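You operate a simulated robot arm through the tools that you are given. There is no shell and no other tool.

The job below is to be done with a simulated robot arm. You get a single attempt, and the scene is never put back.

## Task
Shut the rusty part in the orange box and latch it.
Fine: press the orange bench button once when it is latched.

The check looks at the end state, three seconds after you hand in, the way a careful person would. Anything else that was tipped, shoved, dropped, spilled or broken makes it a failure.

## Robot
A 6-joint arm with a two-finger gripper, fixed in place. Base frame: the origin is at the foot of the arm, x ahead of it, y to its left, z up. Units: m, degrees, N and s.
Its first joint turns from -166.0 to 166.0 degrees. Payload 2.45 kg.
The tool frame sits at the grasp point between the pads (the TCP): z along the fingers, y along the line on which they close. The tips reach 0.02 m beyond it. Largest opening 0.14 m; the body of the gripper starts 0.168 m behind the TCP.
Orientation is that of the tool frame in the base frame, as [roll, pitch, yaw] about the fixed x, y, z axes, in that order (R = Rz(yaw) Ry(pitch) Rx(roll)). With the fingers straight down and closing along the base's y, the tool's x points along the base's -x, its y along +y and its z along -z.

## Interface
- The arm moves only by the tool send_rows. Its argument "commands" is a list of rows, each a list of 7 numbers: the turn, a rotation vector about the base's x, y, z in degrees, then the shift along the base's x, y, z in mm, then the closure in counts, from 0 (fully open) to 255 (shut). In form: [[ax, ay, az, tx, ty, tz, jaw], ...]. A call has 1 to 20 rows; each row shifts and turns the commanded pose from where the row before left it. A row lasts 0.2 s, in which the tool goes at most 0.05 m and 8.6 degrees; a call with a longer step from one row to the next is refused whole, and so is a gripper value outside its range. Where a pose cannot be reached the arm comes as near as it can. A force on the tool above 90 N (or 10 N above the force at the start of the call, whichever is more), or a blocked arm, ends the call early, and 0.2 s more pass. The fingers move at their own pace (about 0.045 m/s each) and stop on an object; they squeeze with about 33 N. The grip force told is the motor's: it shows also when the fingers shut on nothing. Time passes only in rows, and 0.2 s behind the last, so rows that do not move let the fingers close. The reply holds the time, the measured pose of the TCP, the force on the tool along the base axes, the opening and the grip force, in the units named above and with some noise, with the torque about the TCP (base axes, N m) and any sound that the robot's microphone picked up.
- Cameras (640 x 400 px; columns grow to the right, rows downward): "scene" is fixed at [0.2216, -0.4989, 1.4881]; the picture's right is [0.53, -0.85, 0.00], its down [-0.47, -0.29, -0.83] and it looks along [0.71, 0.44, -0.56] (base axes); focal length 320 px, centre (320, 200). "wrist" rides on the gripper at [0.078, 0.011, -0.209] in the tool frame; the picture's right is [-0.14, 0.99, 0.00], its down [-0.92, -0.13, -0.37] and it looks along [-0.37, -0.05, 0.93] (tool axes); focal length 280 px, centre (320, 200). There is no depth. A picture from a camera that has moved, and an enlarged one, comes with that camera's place and axes in the base frame and with its lens.
- snapshot(camera): a new picture of that camera. The clock stands still meanwhile.
- close_up(camera, box): a new picture of the part [left, top, right, bottom] of that camera's present view, enlarged. The clock stands still meanwhile.
- job_done(): hands the job in; it is judged then, once.

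Nothing tells you positions but the pictures and the camera data. Unless the task says otherwise, let go and move clear before handing in.

The tools are called after ">>>" by a JSON object that holds its "method" and its "body". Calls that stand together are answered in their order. send_rows: Moves the arm, as the interface text tells. Its arguments: {"type":"object","properties":{"commands":{"type":"array"}},"required":["commands"]} The other tools are called the same way: snapshot (camera) takes a picture; close_up (camera, box) takes an enlarged picture of a part of a camera's view; job_done () hands the job in.

At the start:

```text
time_s: 0.0
tool_pos: [0.6097, 0.2059, 1.1979]
ee_rot: [180.0, 0.0, -180.0]
force: [0.7, -0.5, -0.5]
torque: [0.01, 0.01, -0.02]
grip_width: 0.1402
gripper_force: 0.0
```

scene: 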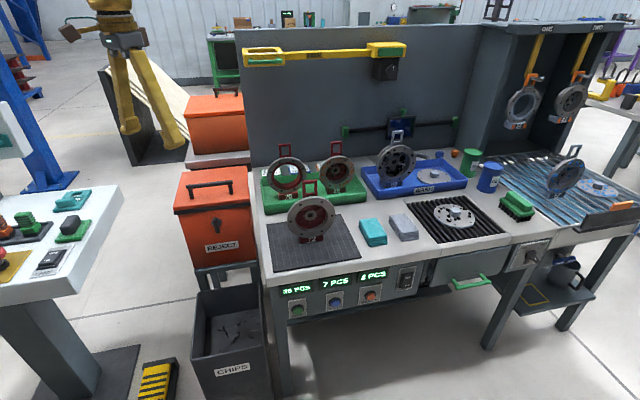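
wrist: 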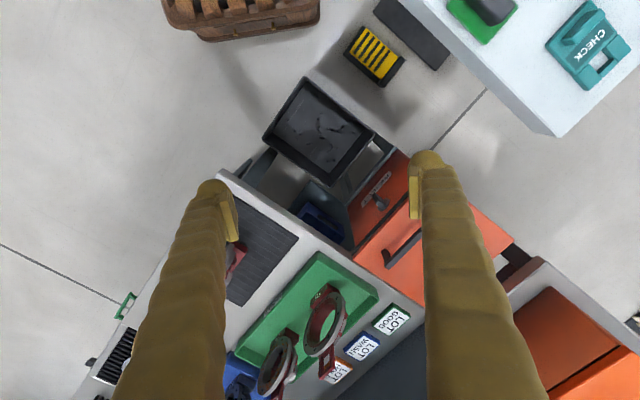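

I see a workbench with several round flanged parts with handles, two orange boxes on the left (one marked REJECT), and buttons under the bench front. I'll look closer before moving.

>>> {"method": "close_up", "body": {"camera": "scene", "box": [160, 80, 280, 290]}}

>>> {"method": "close_up", "body": {"camera": "scene", "box": [240, 130, 440, 255]}}

>>> {"method": "close_up", "body": {"camera": "scene", "box": [260, 240, 460, 365]}}

>>> {"method": "close_up", "body": {"camera": "wrist", "box": [200, 130, 520, 400]}}

>>> {"method": "close_up", "body": {"camera": "scene", "box": [420, 20, 640, 240]}}

```text
1.90 times, centred on (220, 185) of scene
camera zoom: at [0.2216, -0.4989, 1.4881], right [0.53, -0.85, 0.0], down [-0.47, -0.29, -0.83], along [0.71, 0.44, -0.56], focal length 609 px, centre (510, 229)
```

zoom: 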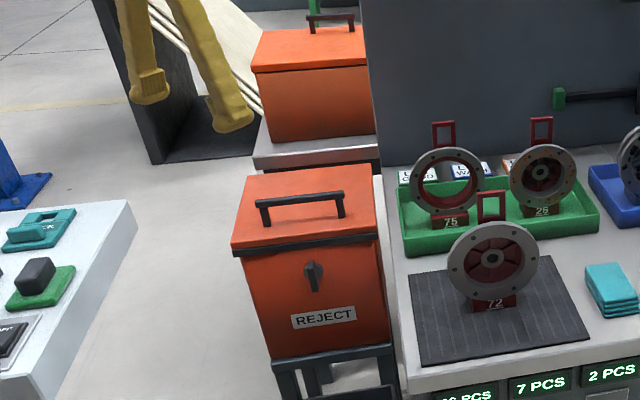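

```text
3.20 times, centred on (340, 192) of scene
camera zoom: at [0.2216, -0.4989, 1.4881], right [0.53, -0.85, 0.0], down [-0.47, -0.29, -0.83], along [0.71, 0.44, -0.56], focal length 1023 px, centre (256, 224)
```

zoom: 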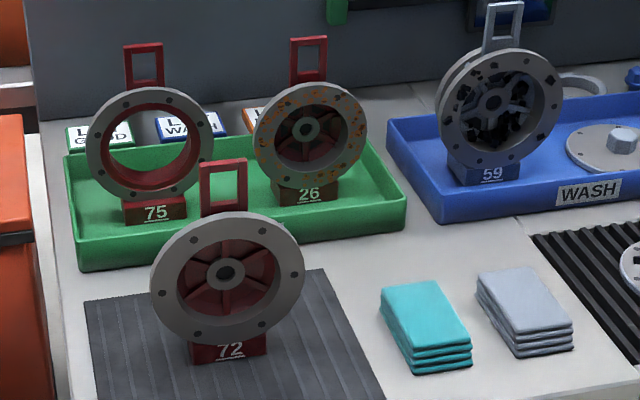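

```text
3.20 times, centred on (360, 302) of scene
camera zoom: at [0.2216, -0.4989, 1.4881], right [0.53, -0.85, 0.0], down [-0.47, -0.29, -0.83], along [0.71, 0.44, -0.56], focal length 1023 px, centre (192, -128)
```

zoom: 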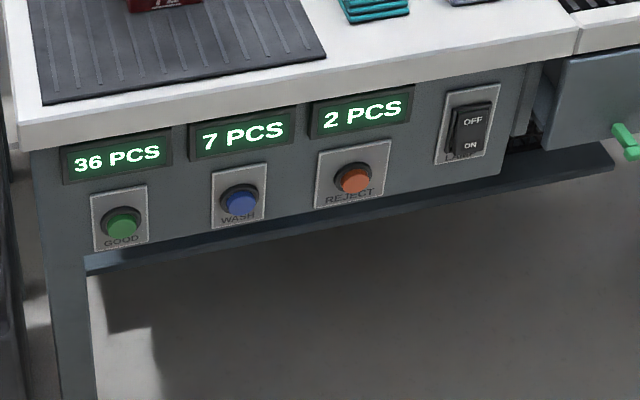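

```text
1.48 times, centred on (360, 265) of wrist
camera zoom: at [0.5318, 0.2156, 1.4068], right [0.14, 0.99, 0.0], down [0.92, -0.13, 0.37], along [0.37, -0.05, -0.93], focal length 415 px, centre (261, 104)
```

zoom: 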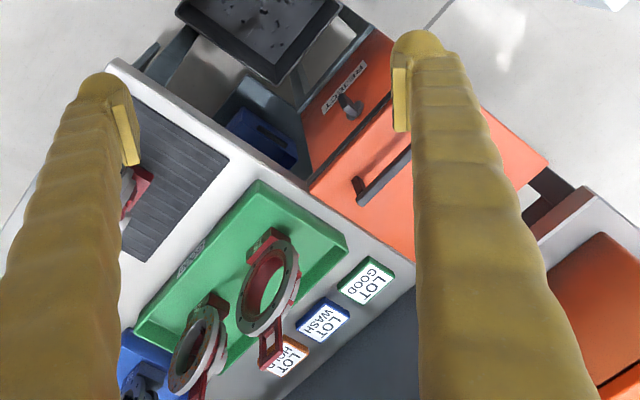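

```text
1.82 times, centred on (530, 130) of scene
camera zoom: at [0.2216, -0.4989, 1.4881], right [0.53, -0.85, 0.0], down [-0.47, -0.29, -0.83], along [0.71, 0.44, -0.56], focal length 581 px, centre (-62, 327)
```

zoom: 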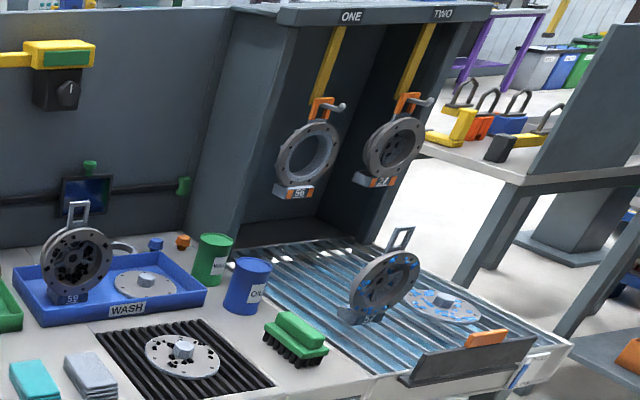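

Part 26 with rust specks stands in the green tray. The REJECT box left of the bench has a lid handle and a turn latch. I'll take sharper close-ups of these.

>>> {"method": "close_up", "body": {"camera": "scene", "box": [165, 160, 261, 270]}}

>>> {"method": "close_up", "body": {"camera": "scene", "box": [300, 140, 370, 210]}}

>>> {"method": "close_up", "body": {"camera": "wrist", "box": [340, 130, 480, 290]}}

>>> {"method": "close_up", "body": {"camera": "wrist", "box": [230, 240, 420, 400]}}

>>> {"method": "close_up", "body": {"camera": "scene", "box": [180, 270, 280, 400]}}

```text
3.64 times, centred on (213, 215) of scene
camera zoom: at [0.2216, -0.4989, 1.4881], right [0.53, -0.85, 0.0], down [-0.47, -0.29, -0.83], along [0.71, 0.44, -0.56], focal length 1163 px, centre (709, 146)
```

zoom: 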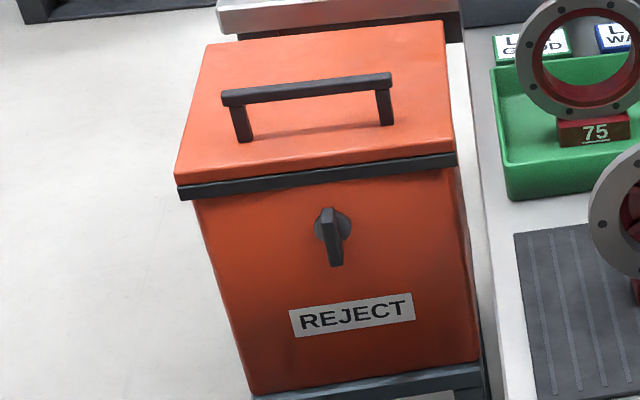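

```text
5.71 times, centred on (335, 175) of scene
camera zoom: at [0.2216, -0.4989, 1.4881], right [0.53, -0.85, 0.0], down [-0.47, -0.29, -0.83], along [0.71, 0.44, -0.56], focal length 1827 px, centre (234, 343)
```

zoom: 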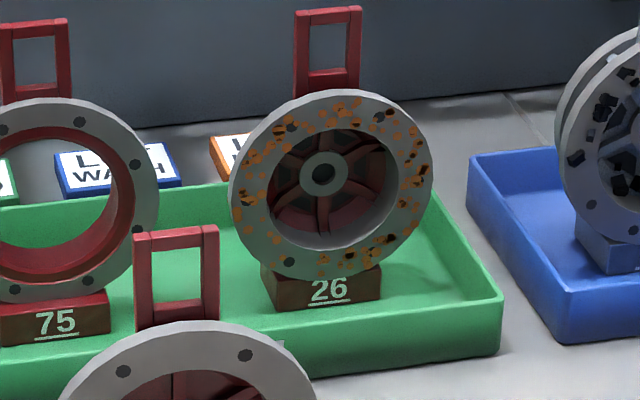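

```text
2.50 times, centred on (410, 210) of wrist
camera zoom: at [0.5318, 0.2156, 1.4068], right [0.14, 0.99, 0.0], down [0.92, -0.13, 0.37], along [0.37, -0.05, -0.93], focal length 701 px, centre (95, 175)
```

zoom: 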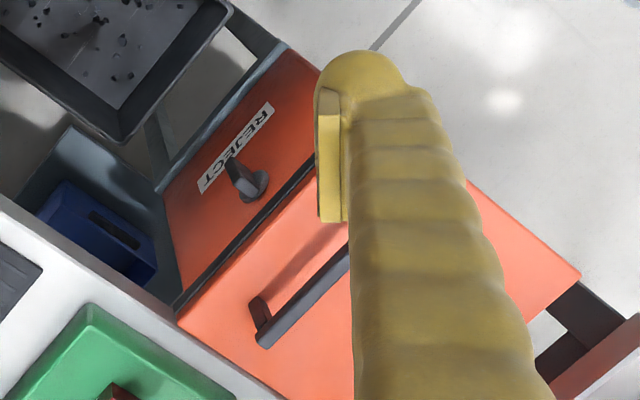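

```text
2.50 times, centred on (325, 320) of wrist
camera zoom: at [0.5318, 0.2156, 1.4068], right [0.14, 0.99, 0.0], down [0.92, -0.13, 0.37], along [0.37, -0.05, -0.93], focal length 701 px, centre (308, -100)
```

zoom: 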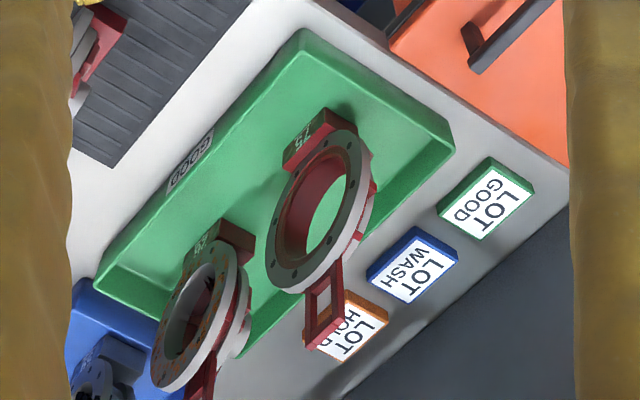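

```text
3.08 times, centred on (230, 335) of scene
camera zoom: at [0.2216, -0.4989, 1.4881], right [0.53, -0.85, 0.0], down [-0.47, -0.29, -0.83], along [0.71, 0.44, -0.56], focal length 984 px, centre (597, -215)
```

zoom: 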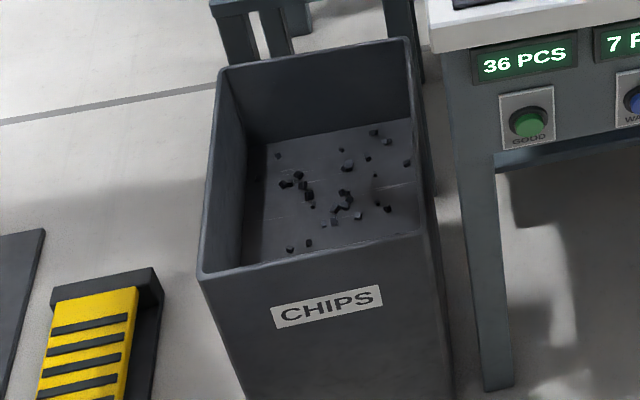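

The bench is turned about 45° in the base frame, with its top at z≈0.80. The REJECT box lid is at z≈0.82 with its handle near (0.86, 0.37, 0.88), and part 26 is near (1.15, 0.02). I'll yaw the wrist so the fingers can straddle the lid handle and look again.

>>> {"method": "send_rows", "body": {"commands": [[0, 0, -7.5, 0, 0, 0, 0], [0, 0, -7.5, 0, 0, 0, 0], [0, 0, -7.5, 0, 0, 0, 0], [0, 0, -7.5, 0, 0, 0, 0], [0, 0, -7.5, 0, 0, 0, 0], [0, 0, -7.5, 0, 0, 0, 0], [0, 0, 0, 0, 0, 0, 0]]}}

>>> {"method": "snapshot", "body": {"camera": "wrist"}}

>>> {"method": "snapshot", "body": {"camera": "scene"}}

```text
time_s: 1.6
tool_pos: [0.6111, 0.2046, 1.1986]
ee_rot: [-179.9, -0.1, 135.0]
force: [0.6, -0.3, -0.4]
torque: [0.0, -0.01, -0.03]
grip_width: 0.1398
gripper_force: 0.1
```

```text
taken
camera wrist: at [0.5628, 0.2679, 1.4068], right [0.8, 0.6, 0.0], down [0.56, -0.74, 0.37], along [0.22, -0.29, -0.93], focal length 280 px, centre (320, 200)
```

wrist: 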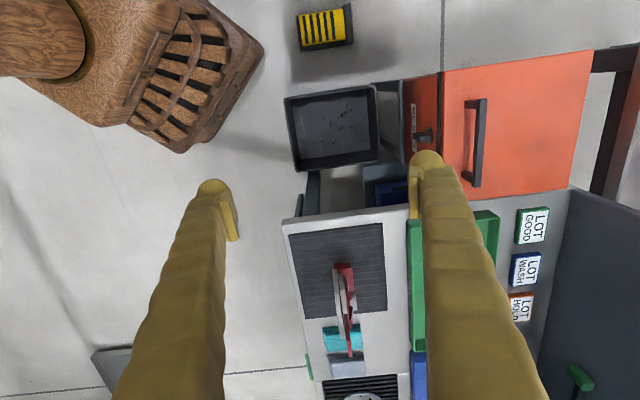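

```text
taken
```

scene: 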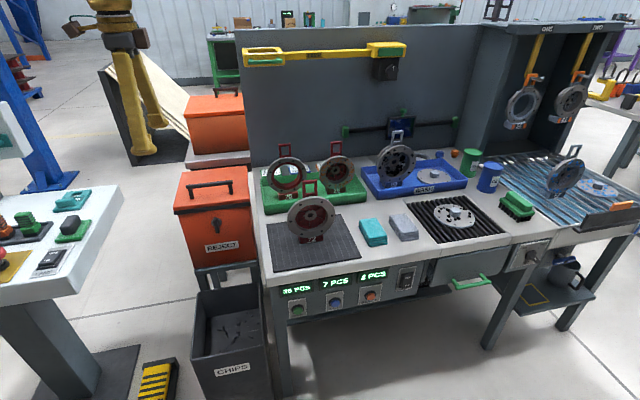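

The gripper is the yellow thing at the upper left of the scene view, and the wrist camera now sees the handle and lid from above. I'll zoom in to get the handle and latch accurately.

>>> {"method": "close_up", "body": {"camera": "wrist", "box": [380, 40, 600, 210]}}

>>> {"method": "close_up", "body": {"camera": "wrist", "box": [280, 190, 580, 400]}}

```text
2.35 times, centred on (490, 125) of wrist
camera zoom: at [0.5628, 0.2679, 1.4068], right [0.8, 0.6, 0.0], down [0.56, -0.74, 0.37], along [0.22, -0.29, -0.93], focal length 660 px, centre (-80, 376)
```

zoom: 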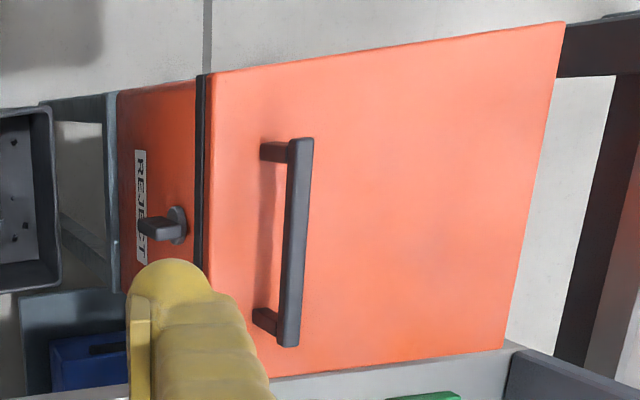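

```text
1.90 times, centred on (430, 295) of wrist
camera zoom: at [0.5628, 0.2679, 1.4068], right [0.8, 0.6, 0.0], down [0.56, -0.74, 0.37], along [0.22, -0.29, -0.93], focal length 534 px, centre (110, 19)
```

zoom: 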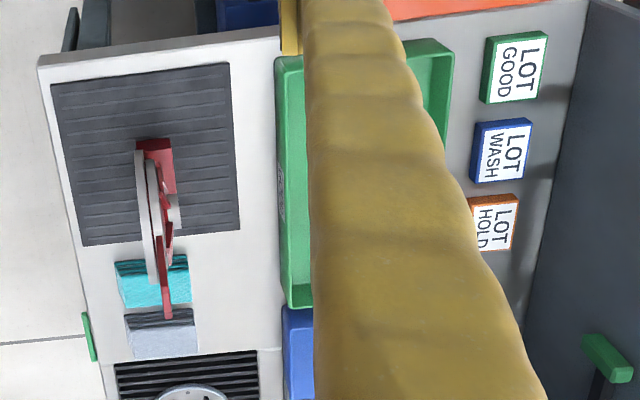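

The handle bar sits at about p=0.86, z=0.89, with the lid front at p≈0.82 and the hinge at p≈1.09 in bench axes. Before touching anything I'll check how far the arm reaches with the tool pitched forward, above the lid.

>>> {"method": "send_rows", "body": {"commands": [[5.893, -5.893, 0, 20, 14, 0, 0], [5.893, -5.893, 0, 28, 21.5, 0, 0], [5.893, -5.893, 0, 28, 21.5, 0, 0], [5.893, -5.893, 0, 28, 21.5, 0, 0], [5.893, -5.893, 0, 28, 21.5, 0, 0], [5.893, -5.893, 0, 28, 21.5, 0, 0], [0, 0, 0, 28, 21.5, 0, 0], [0, 0, 0, 28, 21.5, 0, 0], [0, 0, 0, 28, 21.5, 0, 0], [0, 0, 0, 28, 21.5, 0, 0], [0, 0, 0, 28, 21.5, 0, 0], [0, 0, 0, 28, 21.5, 0, 0], [0, 0, 0, 0, 0, 0, 0]]}}

>>> {"method": "snapshot", "body": {"camera": "scene"}}

>>> {"method": "snapshot", "body": {"camera": "wrist"}}

```text
time_s: 4.4
tool_pos: [0.9388, 0.4554, 1.1993]
ee_rot: [130.0, 0.0, 135.0]
force: [0.2, 0.6, 0.0]
torque: [-0.01, 0.01, 0.02]
grip_width: 0.1399
gripper_force: 0.0
```

```text
taken
```

scene: 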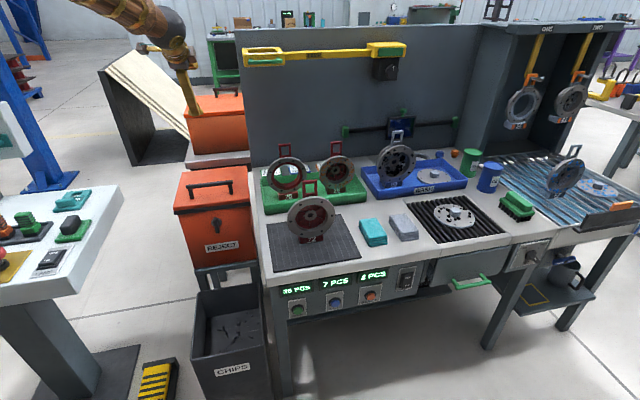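

```text
taken
camera wrist: at [0.775, 0.4022, 1.3409], right [0.55, 0.35, 0.76], down [0.39, -0.91, 0.14], along [0.74, 0.22, -0.64], focal length 280 px, centre (320, 200)
```

wrist: 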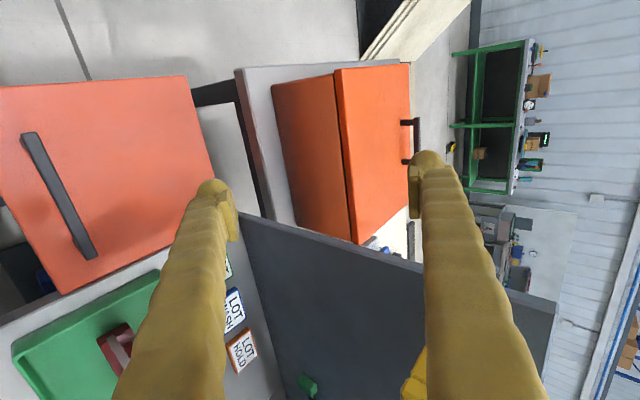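

The arm reaches p≈0.99 easily with the tool pitched 50°. I'll go on toward the position it would need for an almost fully opened lid.

>>> {"method": "send_rows", "body": {"commands": [[0, 0, 0, 25, 25, -30, 0], [0, 0, 0, 25, 25, -30, 0], [0, 0, 0, 25, 25, -30, 0], [0, 0, 0, 25, 25, -30, 0], [0, 0, 0, 0, 0, 0, 0]]}}

```text
time_s: 5.6
tool_pos: [1.0389, 0.5566, 1.0791]
ee_rot: [130.0, -0.1, 134.8]
force: [0.1, 1.4, 0.0]
torque: [0.01, 0.03, -0.01]
grip_width: 0.1398
gripper_force: 0.1
```

That was reached without trouble. One further test outward, then back.

>>> {"method": "send_rows", "body": {"commands": [[0, 0, 0, 25, 25, 0, 0], [0, 0, 0, 25, 25, 0, 0], [0, 0, 0, 0, 0, 0, 0]]}}

>>> {"method": "snapshot", "body": {"camera": "scene"}}

```text
time_s: 6.4
tool_pos: [1.0878, 0.6066, 1.0776]
ee_rot: [130.0, 0.0, 134.9]
force: [-1.3, -0.1, -1.1]
torque: [-0.01, -0.02, 0.0]
grip_width: 0.1402
gripper_force: 0.1
```

```text
taken
```

scene: 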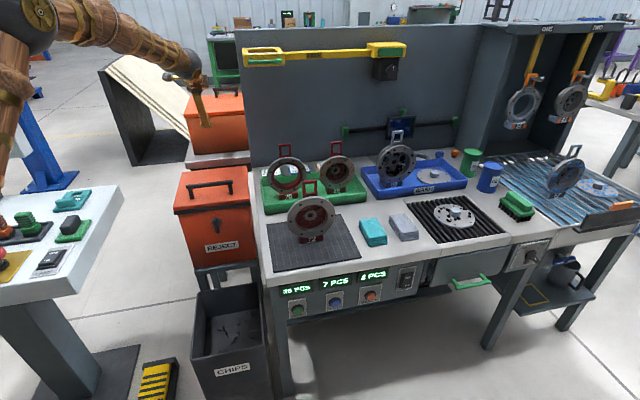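

The reach is ample. Now I'll pull back in front of the box, narrow the opening to about 60 mm and pitch the tool almost level, so the lower finger can pass under the handle bar.

>>> {"method": "send_rows", "body": {"commands": [[0, 0, 0, -24, -24.7, 0, 146], [0, 0, 0, -24, -24.7, 0, 146], [0, 0, 0, -24, -24.7, 0, 146], [0, 0, 0, -24, -24.7, 0, 146], [0, 0, 0, -24, -24.7, 0, 146], [0, 0, 0, -24, -24.7, 0, 146], [0, 0, 0, -24, -24.7, 0, 146], [0, 0, 0, -24, -24.7, 0, 146], [0, 0, 0, -24, -24.7, 0, 146], [5.303, -5.303, 0, -24, -24.7, 0, 146], [5.303, -5.303, 0, -24, -24.7, 0, 146], [5.303, -5.303, 0, -24, -24.7, 0, 146], [5.303, -5.303, 0, -24, -24.7, 0, 146], [0, 0, 0, 0, 0, -30, 146], [0, 0, 0, 0, 0, -30, 146], [0, 0, 0, 0, 0, -30, 146], [0, 0, 0, 0, 0, -30, 146], [0, 0, 0, 0, 0, 0, 146]]}}

>>> {"method": "snapshot", "body": {"camera": "scene"}}

>>> {"method": "snapshot", "body": {"camera": "wrist"}}

```text
time_s: 10.2
tool_pos: [0.7761, 0.2841, 0.9569]
ee_rot: [100.0, 0.1, 135.0]
force: [-0.4, -0.8, 0.5]
torque: [-0.02, 0.01, -0.03]
grip_width: 0.0597
gripper_force: 0.0
```

```text
taken
```

scene: 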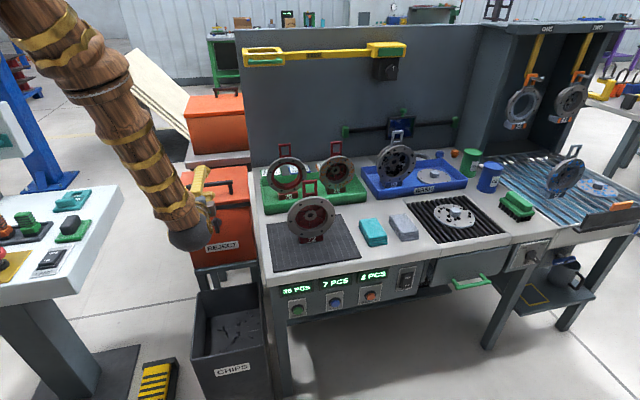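

```text
taken
camera wrist: at [0.5762, 0.1952, 1.0043], right [0.22, 0.02, 0.98], down [0.38, -0.92, -0.06], along [0.9, 0.38, -0.21], focal length 280 px, centre (320, 200)
```

wrist: 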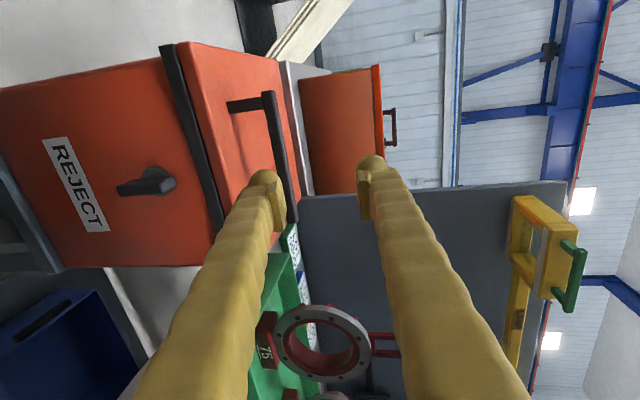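

The wrist view confirms the bar at z≈0.89, spanning q 0.27–0.42. I'll drop to bar height and slide forward so the fingers straddle it.

>>> {"method": "send_rows", "body": {"commands": [[0, 0, 0, 0, 0, -30, 146], [0, 0, 0, 0, 0, -29, 146], [0, 0, 0, 20, 20, 0, 146], [0, 0, 0, 20, 20, 0, 146], [0, 0, 0, 20, 20, 0, 146], [0, 0, 0, 20, 20, 0, 146], [0, 0, 0, 0, 0, 0, 146]]}}

>>> {"method": "snapshot", "body": {"camera": "wrist"}}

>>> {"method": "close_up", "body": {"camera": "scene", "box": [150, 140, 280, 270]}}

```text
time_s: 11.8
tool_pos: [0.8563, 0.3643, 0.8983]
ee_rot: [100.0, 0.1, 135.1]
force: [0.9, 0.8, -0.5]
torque: [-0.02, 0.04, -0.02]
grip_width: 0.0596
gripper_force: 0.0
```

```text
taken
camera wrist: at [0.6563, 0.2752, 0.9453], right [0.22, 0.02, 0.98], down [0.38, -0.92, -0.06], along [0.9, 0.38, -0.21], focal length 280 px, centre (320, 200)
```

wrist: 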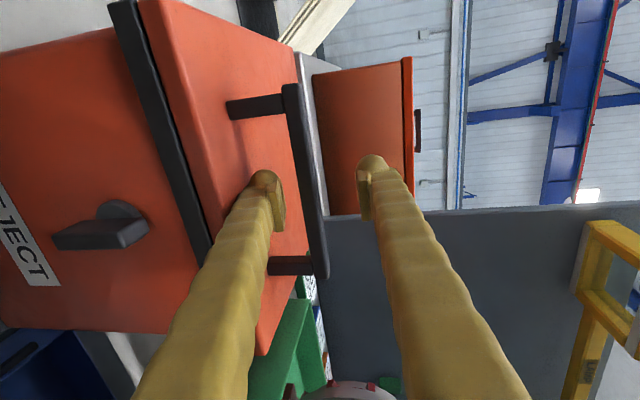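

```text
3.08 times, centred on (215, 205) of scene
camera zoom: at [0.2216, -0.4989, 1.4881], right [0.53, -0.85, 0.0], down [-0.47, -0.29, -0.83], along [0.71, 0.44, -0.56], focal length 984 px, centre (643, 185)
```

zoom: 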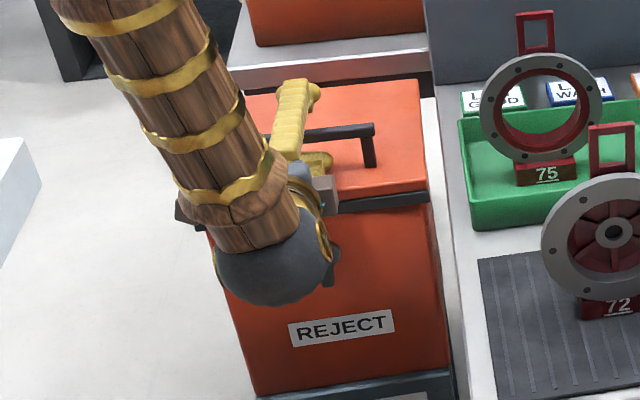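

The fingers straddle the bar. I'll close on it and see the grip.

>>> {"method": "send_rows", "body": {"commands": [[0, 0, 0, 0, 0, 0, 200], [0, 0, 0, 0, 0, 0, 255], [0, 0, 0, 0, 0, 0, 255], [0, 0, 0, 0, 0, 0, 255], [0, 0, 0, 0, 0, 0, 255]]}}

>>> {"method": "snapshot", "body": {"camera": "wrist"}}

```text
time_s: 13.0
tool_pos: [0.855, 0.3651, 0.8983]
ee_rot: [100.0, 0.1, 135.0]
force: [1.5, 2.5, -3.8]
torque: [-0.02, -0.11, -0.01]
grip_width: 0.0132
gripper_force: 40.2
```

```text
taken
camera wrist: at [0.6562, 0.275, 0.9453], right [0.22, 0.02, 0.98], down [0.38, -0.92, -0.06], along [0.9, 0.38, -0.21], focal length 280 px, centre (320, 200)
```

wrist: 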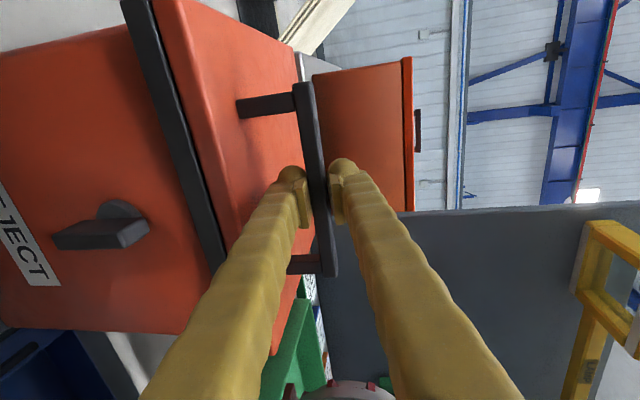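

The bar is gripped (13 mm), and the lid already rose a little as the fingers centred, so it isn't latched. I'll lift it along an arc about the back hinge, watching the force.

>>> {"method": "send_rows", "body": {"commands": [[-2.652, 2.652, 0, 9.4, 9.4, 27.9, 255], [-2.652, 2.652, 0, 11.9, 11.9, 26, 255], [-2.652, 2.652, 0, 14.2, 14.2, 23.4, 255], [0, 0, 0, 0, 0, 0, 255]]}}

>>> {"method": "snapshot", "body": {"camera": "wrist"}}

>>> {"method": "snapshot", "body": {"camera": "scene"}}

```text
time_s: 13.4
tool_pos: [0.8588, 0.3672, 0.9048]
ee_rot: [104.1, -0.3, 134.8]
force: [-2.4, -6.0, -17.9]
torque: [-0.43, -0.71, 0.04]
grip_width: 0.0138
gripper_force: 40.1
stopped in row 1: the force on the tool passed its limit at 109 N (the readings are from after the stop); the commanded pose is now the measured one
```

```text
taken
camera wrist: at [0.6605, 0.2804, 0.9654], right [0.27, 0.07, 0.96], down [0.37, -0.93, -0.04], along [0.89, 0.37, -0.28], focal length 280 px, centre (320, 200)
```

wrist: 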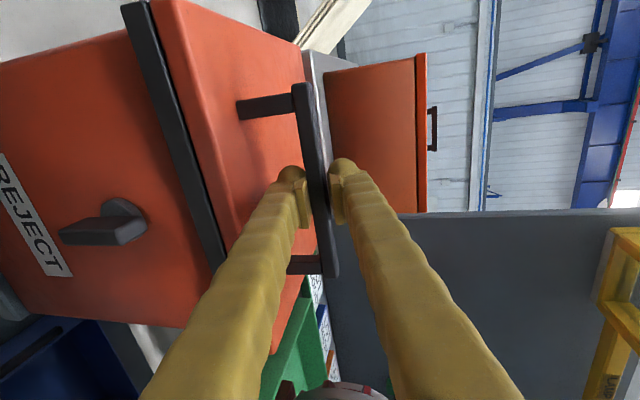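

```text
taken
```

scene: 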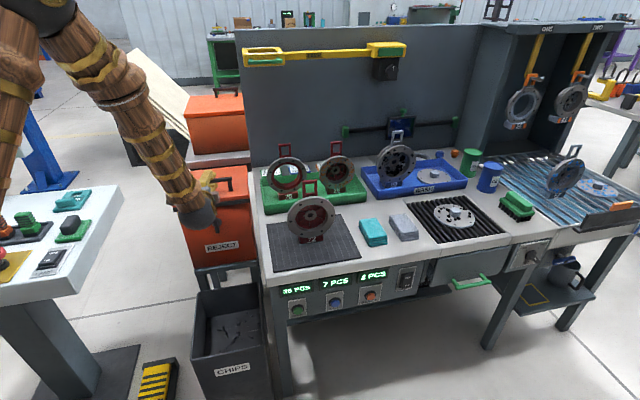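

The lift stopped at 109 N after about 6 mm, though the lid had moved up roughly 1 cm when the grip closed. I'll check for a gap under the rim to tell whether the latch holds it or I was just too quick.

>>> {"method": "close_up", "body": {"camera": "wrist", "box": [40, 0, 340, 290]}}

>>> {"method": "close_up", "body": {"camera": "scene", "box": [165, 150, 265, 260]}}

```text
1.38 times, centred on (190, 145) of wrist
camera zoom: at [0.6605, 0.2804, 0.9654], right [0.27, 0.07, 0.96], down [0.37, -0.93, -0.04], along [0.89, 0.37, -0.28], focal length 387 px, centre (499, 276)
```

zoom: 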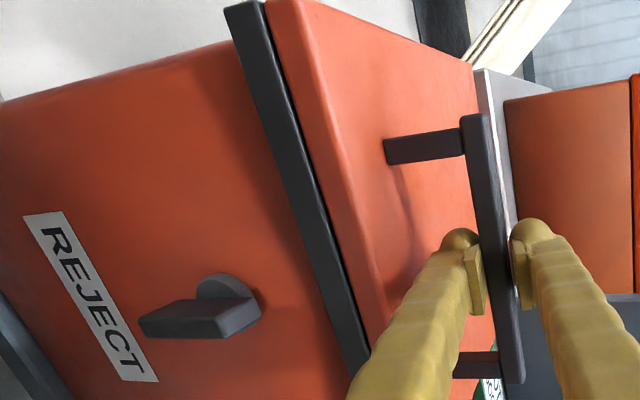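

```text
3.64 times, centred on (215, 205) of scene
camera zoom: at [0.2216, -0.4989, 1.4881], right [0.53, -0.85, 0.0], down [-0.47, -0.29, -0.83], along [0.71, 0.44, -0.56], focal length 1163 px, centre (702, 182)
```

zoom: 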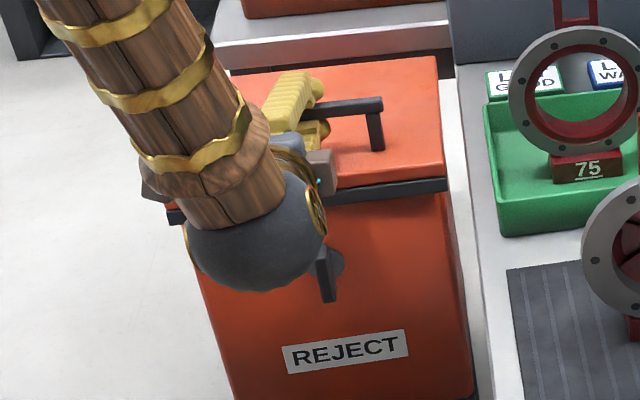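

I can't tell from the picture, so I'll try a very slow lift of a few millimetres and watch the force.

>>> {"method": "send_rows", "body": {"commands": [[0, 0, 0, 0.7, 0.7, 2.5, 255], [0, 0, 0, 0.7, 0.7, 2.5, 255], [0, 0, 0, 0, 0, 0, 255]]}}

```text
time_s: 14.3
tool_pos: [0.8572, 0.3674, 0.9042]
ee_rot: [104.7, -0.6, 134.7]
force: [9.9, 2.5, -16.6]
torque: [-0.39, -1.04, -0.14]
grip_width: 0.0136
gripper_force: 40.0
stopped in row 3: the force on the tool passed its limit at 91 N (the readings are from after the stop); the commanded pose is now the measured one
```

The lid rose about 1 cm and then held rigidly at 90 N, so the lever-down position looks latched. I'll set it down, let go, back off, and inspect the latch.

>>> {"method": "send_rows", "body": {"commands": [[0, 0, 0, 0, 0, -3, 255], [0, 0, 0, 0, 0, -4, 255], [0, 0, 0, 0, 0, -4, 255], [0, 0, 0, 0, 0, 0, 200], [0, 0, 0, 0, 0, 0, 150], [0, 0, 0, 0, 0, 0, 146], [0, 0, 0, 0, 0, 0, 146]]}}

>>> {"method": "snapshot", "body": {"camera": "wrist"}}

```text
time_s: 15.9
tool_pos: [0.8574, 0.367, 0.894]
ee_rot: [104.6, -0.5, 134.6]
force: [0.3, 2.1, 2.8]
torque: [0.05, -0.04, 0.02]
grip_width: 0.0571
gripper_force: 0.1
```

```text
taken
camera wrist: at [0.6606, 0.2812, 0.9573], right [0.28, 0.07, 0.96], down [0.37, -0.93, -0.04], along [0.89, 0.37, -0.29], focal length 280 px, centre (320, 200)
```

wrist: 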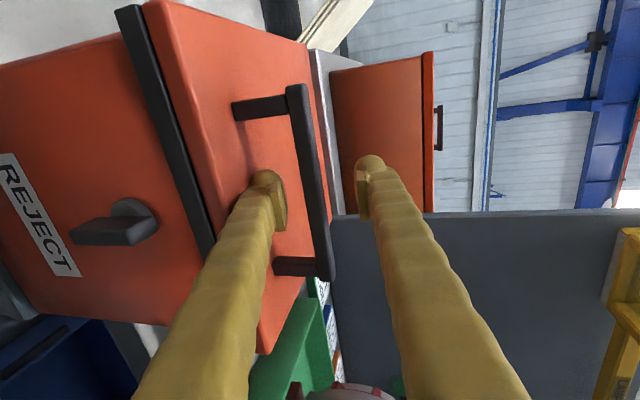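

Released. I'll back straight out and roll the gripper 90° so the fingers close sideways and the camera sits on top, to look at the latch.

>>> {"method": "send_rows", "body": {"commands": [[0, 0, 0, -20, -20, 0, 146], [0, 0, 0, -23.4, -23.4, 0, 146], [0, 0, 0, -23.4, -23.4, 0, 146], [0, 0, 0, -23.4, -23.4, 0, 146], [5.16, -5.16, 0, -23.4, -23.4, 0, 146], [5.16, -5.16, 0, 0, 0, 0, 146], [5.303, 5.303, 0, 0, 0, 0, 146], [5.303, 5.303, 0, 0, 0, 0, 146], [5.303, 5.303, 0, 0, 0, 0, 146], [5.303, 5.303, 0, 0, 0, 0, 146], [5.303, 5.303, 0, 0, 0, 0, 146], [5.303, 5.303, 0, 0, 0, 0, 146], [5.303, 5.303, 0, 0, 0, 0, 146], [5.303, 5.303, 0, 0, 0, 0, 146], [5.303, 5.303, 0, 0, 0, 0, 146], [5.303, 5.303, 0, 0, 0, 0, 146], [5.303, 5.303, 0, 0, 0, 0, 146], [5.303, 5.303, 0, 0, 0, 0, 146], [0, 0, 0, 0, 0, 0, 146]]}}

>>> {"method": "snapshot", "body": {"camera": "wrist"}}

>>> {"method": "snapshot", "body": {"camera": "scene"}}

```text
time_s: 19.9
tool_pos: [0.7437, 0.2546, 0.8937]
ee_rot: [-105.2, -89.4, -29.7]
force: [-0.4, 1.2, -0.5]
torque: [0.01, -0.01, -0.01]
grip_width: 0.0598
gripper_force: 0.0
```

```text
taken
camera wrist: at [0.6041, 0.0969, 0.9722], right [0.7, -0.7, -0.15], down [-0.36, -0.16, -0.92], along [0.62, 0.69, -0.37], focal length 280 px, centre (320, 200)
```

wrist: 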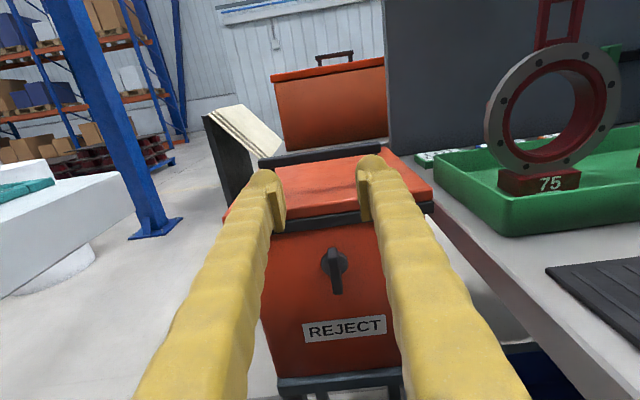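

```text
taken
```

scene: 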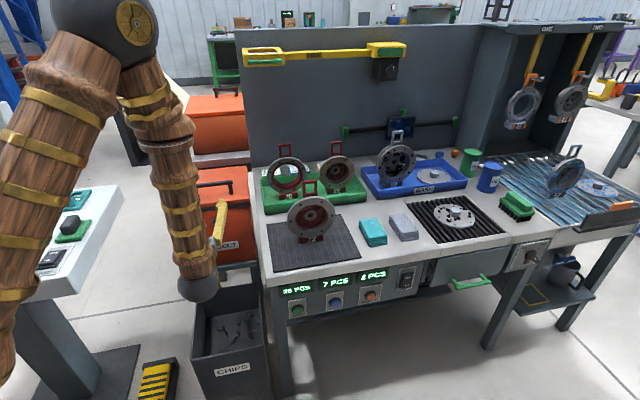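

>>> {"method": "close_up", "body": {"camera": "wrist", "box": [260, 170, 440, 350]}}

>>> {"method": "close_up", "body": {"camera": "wrist", "box": [260, 40, 440, 190]}}

```text
2.22 times, centred on (350, 260) of wrist
camera zoom: at [0.6041, 0.0969, 0.9722], right [0.7, -0.7, -0.15], down [-0.36, -0.16, -0.92], along [0.62, 0.69, -0.37], focal length 623 px, centre (253, 67)
```

zoom: 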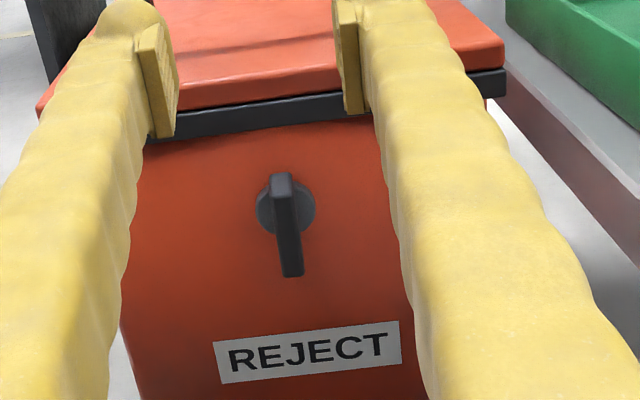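

```text
2.67 times, centred on (350, 115) of wrist
camera zoom: at [0.6041, 0.0969, 0.9722], right [0.7, -0.7, -0.15], down [-0.36, -0.16, -0.92], along [0.62, 0.69, -0.37], focal length 748 px, centre (240, 427)
```

zoom: 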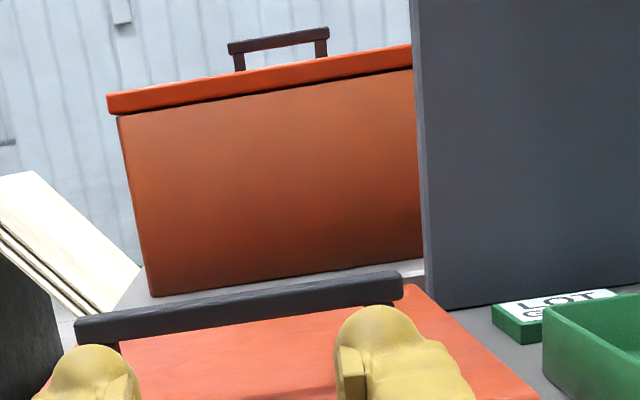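

The latch is a round boss with a 13 mm lever pointing straight down, at about q=0.346, z≈0.75. I'll drop to lever height and look before moving in on it.

>>> {"method": "send_rows", "body": {"commands": [[0, 0, 0, 0, 0, -32, 146], [0, 0, 0, 0, 0, -32, 146], [0, 0, 0, 0, 0, -32, 146], [0, 0, 0, 0, 0, -32, 146], [0, 0, 0, 0, 0, -32, 146], [0, 0, 0, 10, 10, 0, 146], [0, 0, 0, 10, 10, 0, 146], [0, 0, 0, 0, 0, 0, 146]]}}

>>> {"method": "snapshot", "body": {"camera": "wrist"}}

>>> {"method": "close_up", "body": {"camera": "scene", "box": [160, 150, 280, 290]}}

```text
time_s: 21.7
tool_pos: [0.7645, 0.274, 0.7353]
ee_rot: [-108.1, -89.4, -27.1]
force: [0.2, -0.4, -0.2]
torque: [0.0, -0.01, 0.02]
grip_width: 0.0597
gripper_force: 0.1
```

```text
taken
camera wrist: at [0.6242, 0.1177, 0.813], right [0.7, -0.7, -0.15], down [-0.36, -0.17, -0.92], along [0.62, 0.69, -0.37], focal length 280 px, centre (320, 200)
```

wrist: 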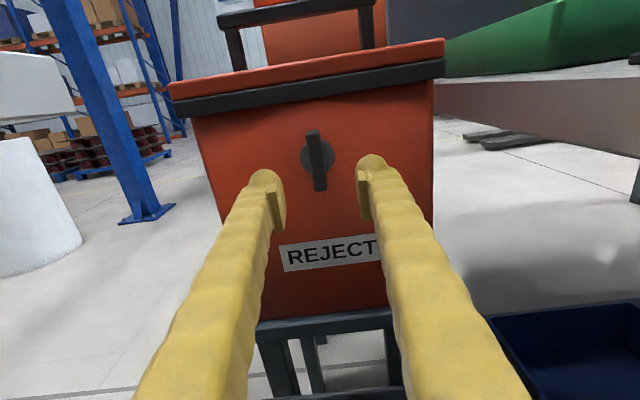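

```text
2.86 times, centred on (220, 220) of scene
camera zoom: at [0.2216, -0.4989, 1.4881], right [0.53, -0.85, 0.0], down [-0.47, -0.29, -0.83], along [0.71, 0.44, -0.56], focal length 914 px, centre (606, 143)
```

zoom: 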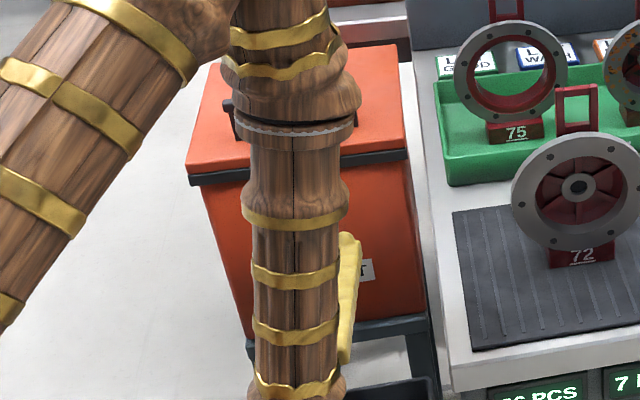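

The lever turns out to be a symmetric bar about 60 mm long, centred on the boss at z≈0.745, q≈0.346. I'll move in so the pads straddle it and close gently.

>>> {"method": "send_rows", "body": {"commands": [[0, 0, 0, -0.5, 0.5, 10, 146], [0, 0, 0, 10, 10, 0, 146], [0, 0, 0, 10, 10, 0, 146], [0, 0, 0, 10, 10, 0, 146], [0, 0, 0, 9, 9, 0, 146], [0, 0, 0, 0, 0, 0, 200], [0, 0, 0, 0, 0, 0, 255], [0, 0, 0, 0, 0, 0, 255], [0, 0, 0, 0, 0, 0, 255]]}}

>>> {"method": "snapshot", "body": {"camera": "wrist"}}

```text
time_s: 23.7
tool_pos: [0.8022, 0.3146, 0.7447]
ee_rot: [-107.4, -89.5, -27.6]
force: [-4.8, 12.3, 1.7]
torque: [-0.02, -0.01, 0.11]
grip_width: 0.0132
gripper_force: 32.0
```

```text
taken
camera wrist: at [0.6623, 0.1573, 0.822], right [0.7, -0.7, -0.15], down [-0.36, -0.17, -0.92], along [0.62, 0.69, -0.37], focal length 280 px, centre (320, 200)
```

wrist: 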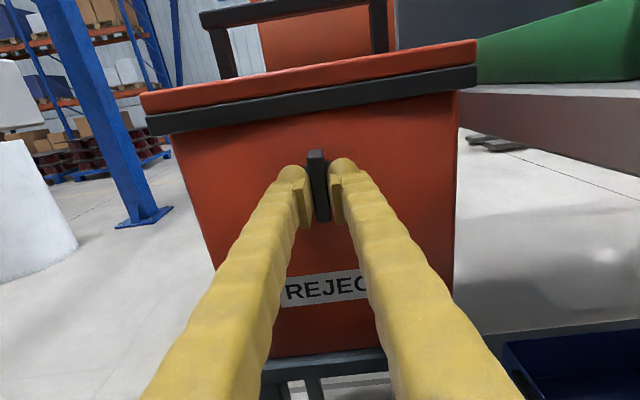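

The lever is gripped at 13 mm. I'll relieve the small side load and try a small turn counter-clockwise, watching the torque.

>>> {"method": "send_rows", "body": {"commands": [[0, 0, 0, -1, 1, 0, 255], [-2.1, -2.1, 0, 0, 0, 0, 255], [-2.1, -2.1, 0, 0, 0, 0, 255], [-2.1, -2.1, 0, 0, 0, 0, 255], [0, 0, 0, 0, 0, 0, 255]]}}

>>> {"method": "snapshot", "body": {"camera": "wrist"}}

```text
time_s: 24.9
tool_pos: [0.8022, 0.3131, 0.7441]
ee_rot: [91.1, -81.6, 133.7]
force: [9.6, 1.5, -2.5]
torque: [0.85, 0.77, -0.06]
grip_width: 0.0161
gripper_force: 41.6
```

```text
taken
camera wrist: at [0.6529, 0.166, 0.8229], right [0.71, -0.71, 0.01], down [-0.26, -0.27, -0.93], along [0.66, 0.65, -0.37], focal length 280 px, centre (320, 200)
```

wrist: 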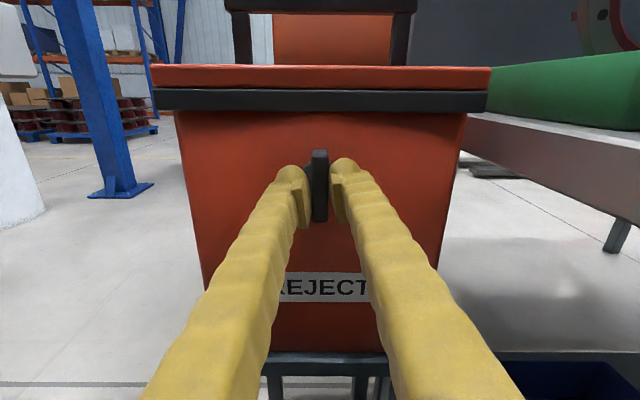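

Counter-clockwise the lever resists with more than 1 Nm and does not turn. I'll go back and try clockwise.

>>> {"method": "send_rows", "body": {"commands": [[3.1, 3.1, 0, 0, 0, 0, 255], [3.1, 3.1, 0, 0, 0, 0, 255], [2.1, 2.1, 0, 0, 0, 0, 255], [2.1, 2.1, 0, 0, 0, 0, 255], [2.1, 2.1, 0, 0, 0, 0, 255], [0, 0, 0, 0, 0, 0, 255]]}}

>>> {"method": "snapshot", "body": {"camera": "wrist"}}

```text
time_s: 26.3
tool_pos: [0.801, 0.3137, 0.7442]
ee_rot: [-91.1, -80.7, -44.1]
force: [4.4, -12.2, 6.2]
torque: [0.02, -0.04, -0.13]
grip_width: 0.0128
gripper_force: 39.5
```

```text
taken
camera wrist: at [0.67, 0.1489, 0.82], right [0.67, -0.68, -0.3], down [-0.46, -0.07, -0.89], along [0.58, 0.73, -0.35], focal length 280 px, centre (320, 200)
```

wrist: 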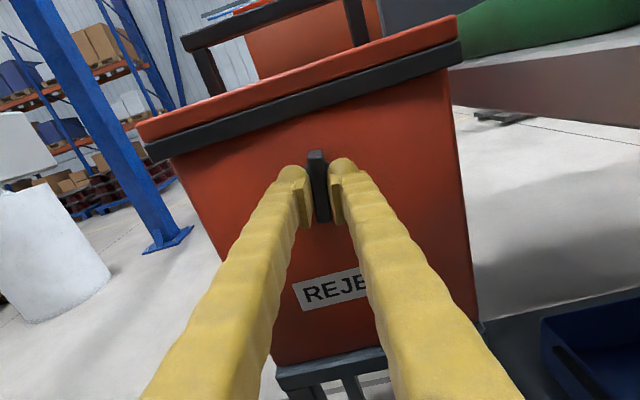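

Clockwise it follows freely with no torque. I'll keep turning to about 60°, then check.

>>> {"method": "send_rows", "body": {"commands": [[5.303, 5.303, 0, 0, 0, 0, 255], [5.303, 5.303, 0, 0, 0, 0, 255], [5.303, 5.303, 0, 0, 0, 0, 255], [5.303, 5.303, 0, 0, 0, 0, 255], [5.303, 5.303, 0, 0, 0, 0, 255], [5.303, 5.303, 0, 0, 0, 0, 255], [5.303, 5.303, 0, 0, 0, 0, 255], [0, 0, 0, 0, 0, 0, 255]]}}

>>> {"method": "snapshot", "body": {"camera": "wrist"}}

```text
time_s: 28.1
tool_pos: [0.8009, 0.3146, 0.7439]
ee_rot: [-90.1, -28.1, -44.8]
force: [-9.6, -18.5, 18.3]
torque: [0.18, -0.16, -0.06]
grip_width: 0.0129
gripper_force: 39.5
```

```text
taken
camera wrist: at [0.7062, 0.113, 0.7719], right [0.24, -0.25, -0.94], down [-0.88, 0.35, -0.32], along [0.41, 0.9, -0.13], focal length 280 px, centre (320, 200)
```

wrist: 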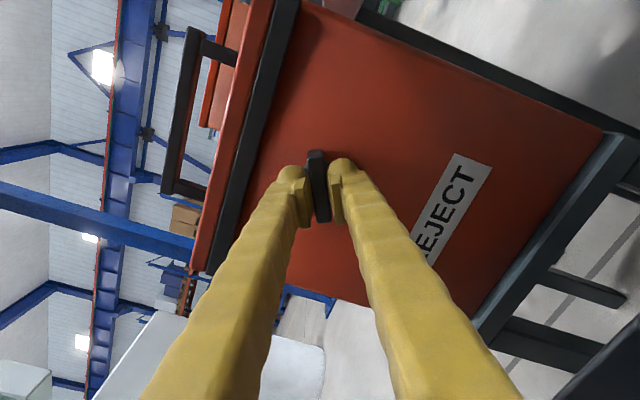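

It's at about 62° and still turning. I'll relieve the small offsets and continue to 90°.

>>> {"method": "send_rows", "body": {"commands": [[0, 0, 0, -0.7, -0.7, 1, 255], [5.303, 5.303, 0, 0, 0, 0, 255], [5.303, 5.303, 0, 0, 0, 0, 255], [5.303, 5.303, 0, 0, 0, 0, 255], [3.5, 3.5, 0, 0, 0, 0, 255], [0, 0, 0, 0, 0, 0, 255]]}}

>>> {"method": "snapshot", "body": {"camera": "wrist"}}

```text
time_s: 29.5
tool_pos: [0.8008, 0.3141, 0.7452]
ee_rot: [-90.0, -0.6, -44.8]
force: [14.7, 23.7, 0.8]
torque: [0.01, -0.01, 0.1]
grip_width: 0.013
gripper_force: 39.9
```

```text
taken
camera wrist: at [0.7089, 0.1095, 0.735], right [-0.09, 0.09, -0.99], down [-0.91, 0.39, 0.12], along [0.4, 0.92, 0.04], focal length 280 px, centre (320, 200)
```

wrist: 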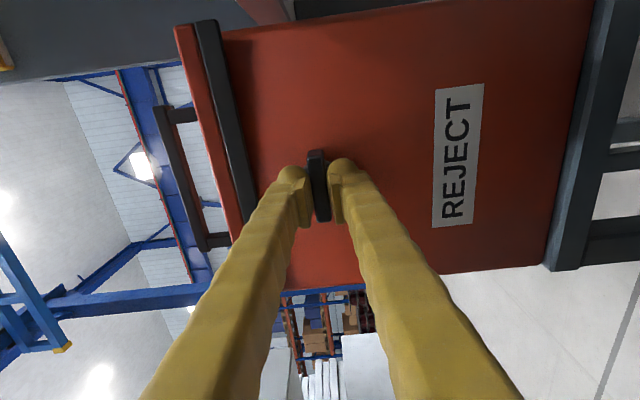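

The lever is now horizontal with no resistance. I'll nudge a few more degrees to feel for the end stop.

>>> {"method": "send_rows", "body": {"commands": [[2.1, 2.1, 0, -0.5, -0.5, 0, 255], [2.1, 2.1, 0, 0, 0, 0, 255], [0, 0, 0, 0, 0, 0, 255]]}}

```text
time_s: 30.3
tool_pos: [0.8003, 0.3119, 0.7453]
ee_rot: [-90.1, 5.3, -45.0]
force: [3.1, 8.3, -0.4]
torque: [-0.7, -0.73, 0.0]
grip_width: 0.0144
gripper_force: 40.5
```

There's a firm stop at 90°, so horizontal is unlatched and vertical is latched. I'll ease back, release, and retreat to handle height with the fingers already closing vertically.

>>> {"method": "send_rows", "body": {"commands": [[-2.1, -2.1, 0, 0, 0, 0, 255], [-2.0, -2.0, 0, 0, 0, 0, 255], [0, 0, 0, 0, 0, 0, 200], [0, 0, 0, 0, 0, 0, 170], [0, 0, 0, 0, 0, 0, 170], [0, 0, 0, -12, -12, 0, 170], [0, 0, 0, -20, -20, 0, 170], [0, 0, 0, -20, -20, 0, 170], [0, 0, 0, -15, -15, 0, 146], [0, 0, 0, 0, 0, 35, 146], [0, 0, 0, 0, 0, 35, 146], [0, 0, 0, 0, 0, 35, 146], [0, 0, 0, 0, 0, 35, 146], [0, 0, 0, 0, 0, 12, 146], [0, 0, 0, 0, 0, 0, 146]]}}

>>> {"method": "snapshot", "body": {"camera": "wrist"}}

>>> {"method": "close_up", "body": {"camera": "scene", "box": [160, 150, 280, 290]}}

```text
time_s: 33.5
tool_pos: [0.7328, 0.2448, 0.8963]
ee_rot: [-90.2, -0.6, -44.8]
force: [0.6, -0.7, -0.2]
torque: [-0.03, -0.03, 0.01]
grip_width: 0.0598
gripper_force: 0.2
```

```text
taken
camera wrist: at [0.6406, 0.0409, 0.8875], right [-0.09, 0.09, -0.99], down [-0.91, 0.39, 0.12], along [0.4, 0.92, 0.05], focal length 280 px, centre (320, 200)
```

wrist: 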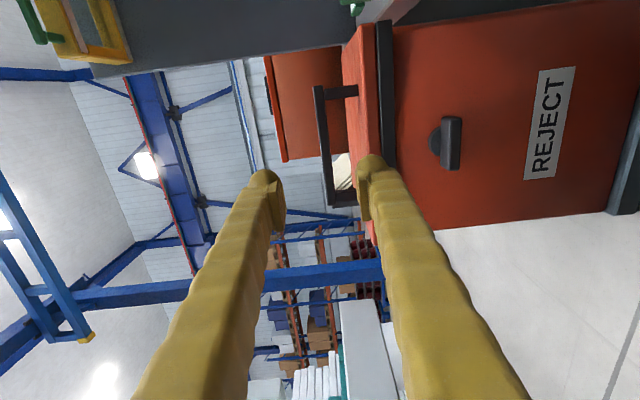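

```text
2.86 times, centred on (220, 220) of scene
camera zoom: at [0.2216, -0.4989, 1.4881], right [0.53, -0.85, 0.0], down [-0.47, -0.29, -0.83], along [0.71, 0.44, -0.56], focal length 914 px, centre (606, 143)
```

zoom: 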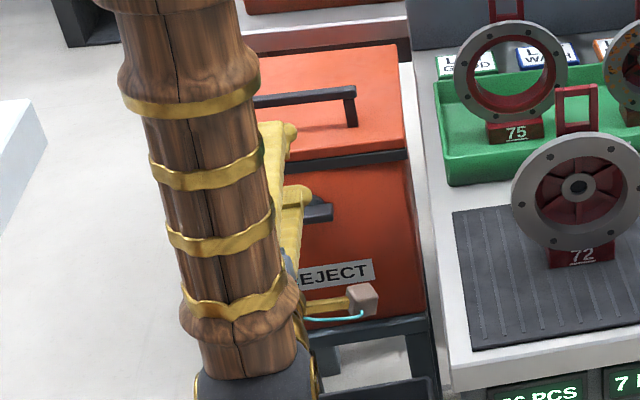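

The lever stays horizontal. Now I'll pitch the tool 10° down and slide onto the handle bar again.

>>> {"method": "send_rows", "body": {"commands": [[-3.54, 3.54, 0, 20.6, 20.6, 0, 146], [-3.54, 3.54, 0, 20.6, 20.6, 0, 146], [0, 0, 0, 20.6, 20.6, 0, 146], [0, 0, 0, 20.6, 20.6, 0, 146], [0, 0, 0, 20.6, 20.6, 0, 146], [0, 0, 0, 20.6, 20.6, 0, 146], [0, 0, 0, 0, 0, -2, 146], [0, 0, 0, 0, 0, 0, 200], [0, 0, 0, 0, 0, 0, 255], [0, 0, 0, 0, 0, 0, 255], [0, 0, 0, 0, 0, 0, 255]]}}

>>> {"method": "snapshot", "body": {"camera": "wrist"}}

```text
time_s: 35.9
tool_pos: [0.8566, 0.3706, 0.8951]
ee_rot: [-100.1, -0.6, -44.7]
force: [2.4, 3.2, -2.8]
torque: [0.81, 0.34, -0.23]
grip_width: 0.0117
gripper_force: 31.2
```

```text
taken
camera wrist: at [0.7662, 0.1667, 0.921], right [-0.21, -0.03, -0.98], down [-0.9, 0.41, 0.18], along [0.39, 0.91, -0.12], focal length 280 px, centre (320, 200)
```

wrist: 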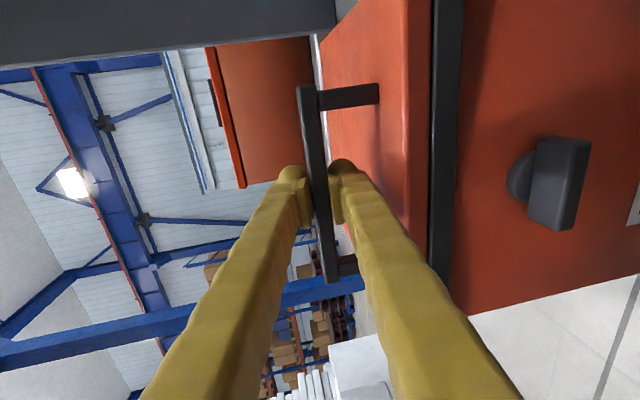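

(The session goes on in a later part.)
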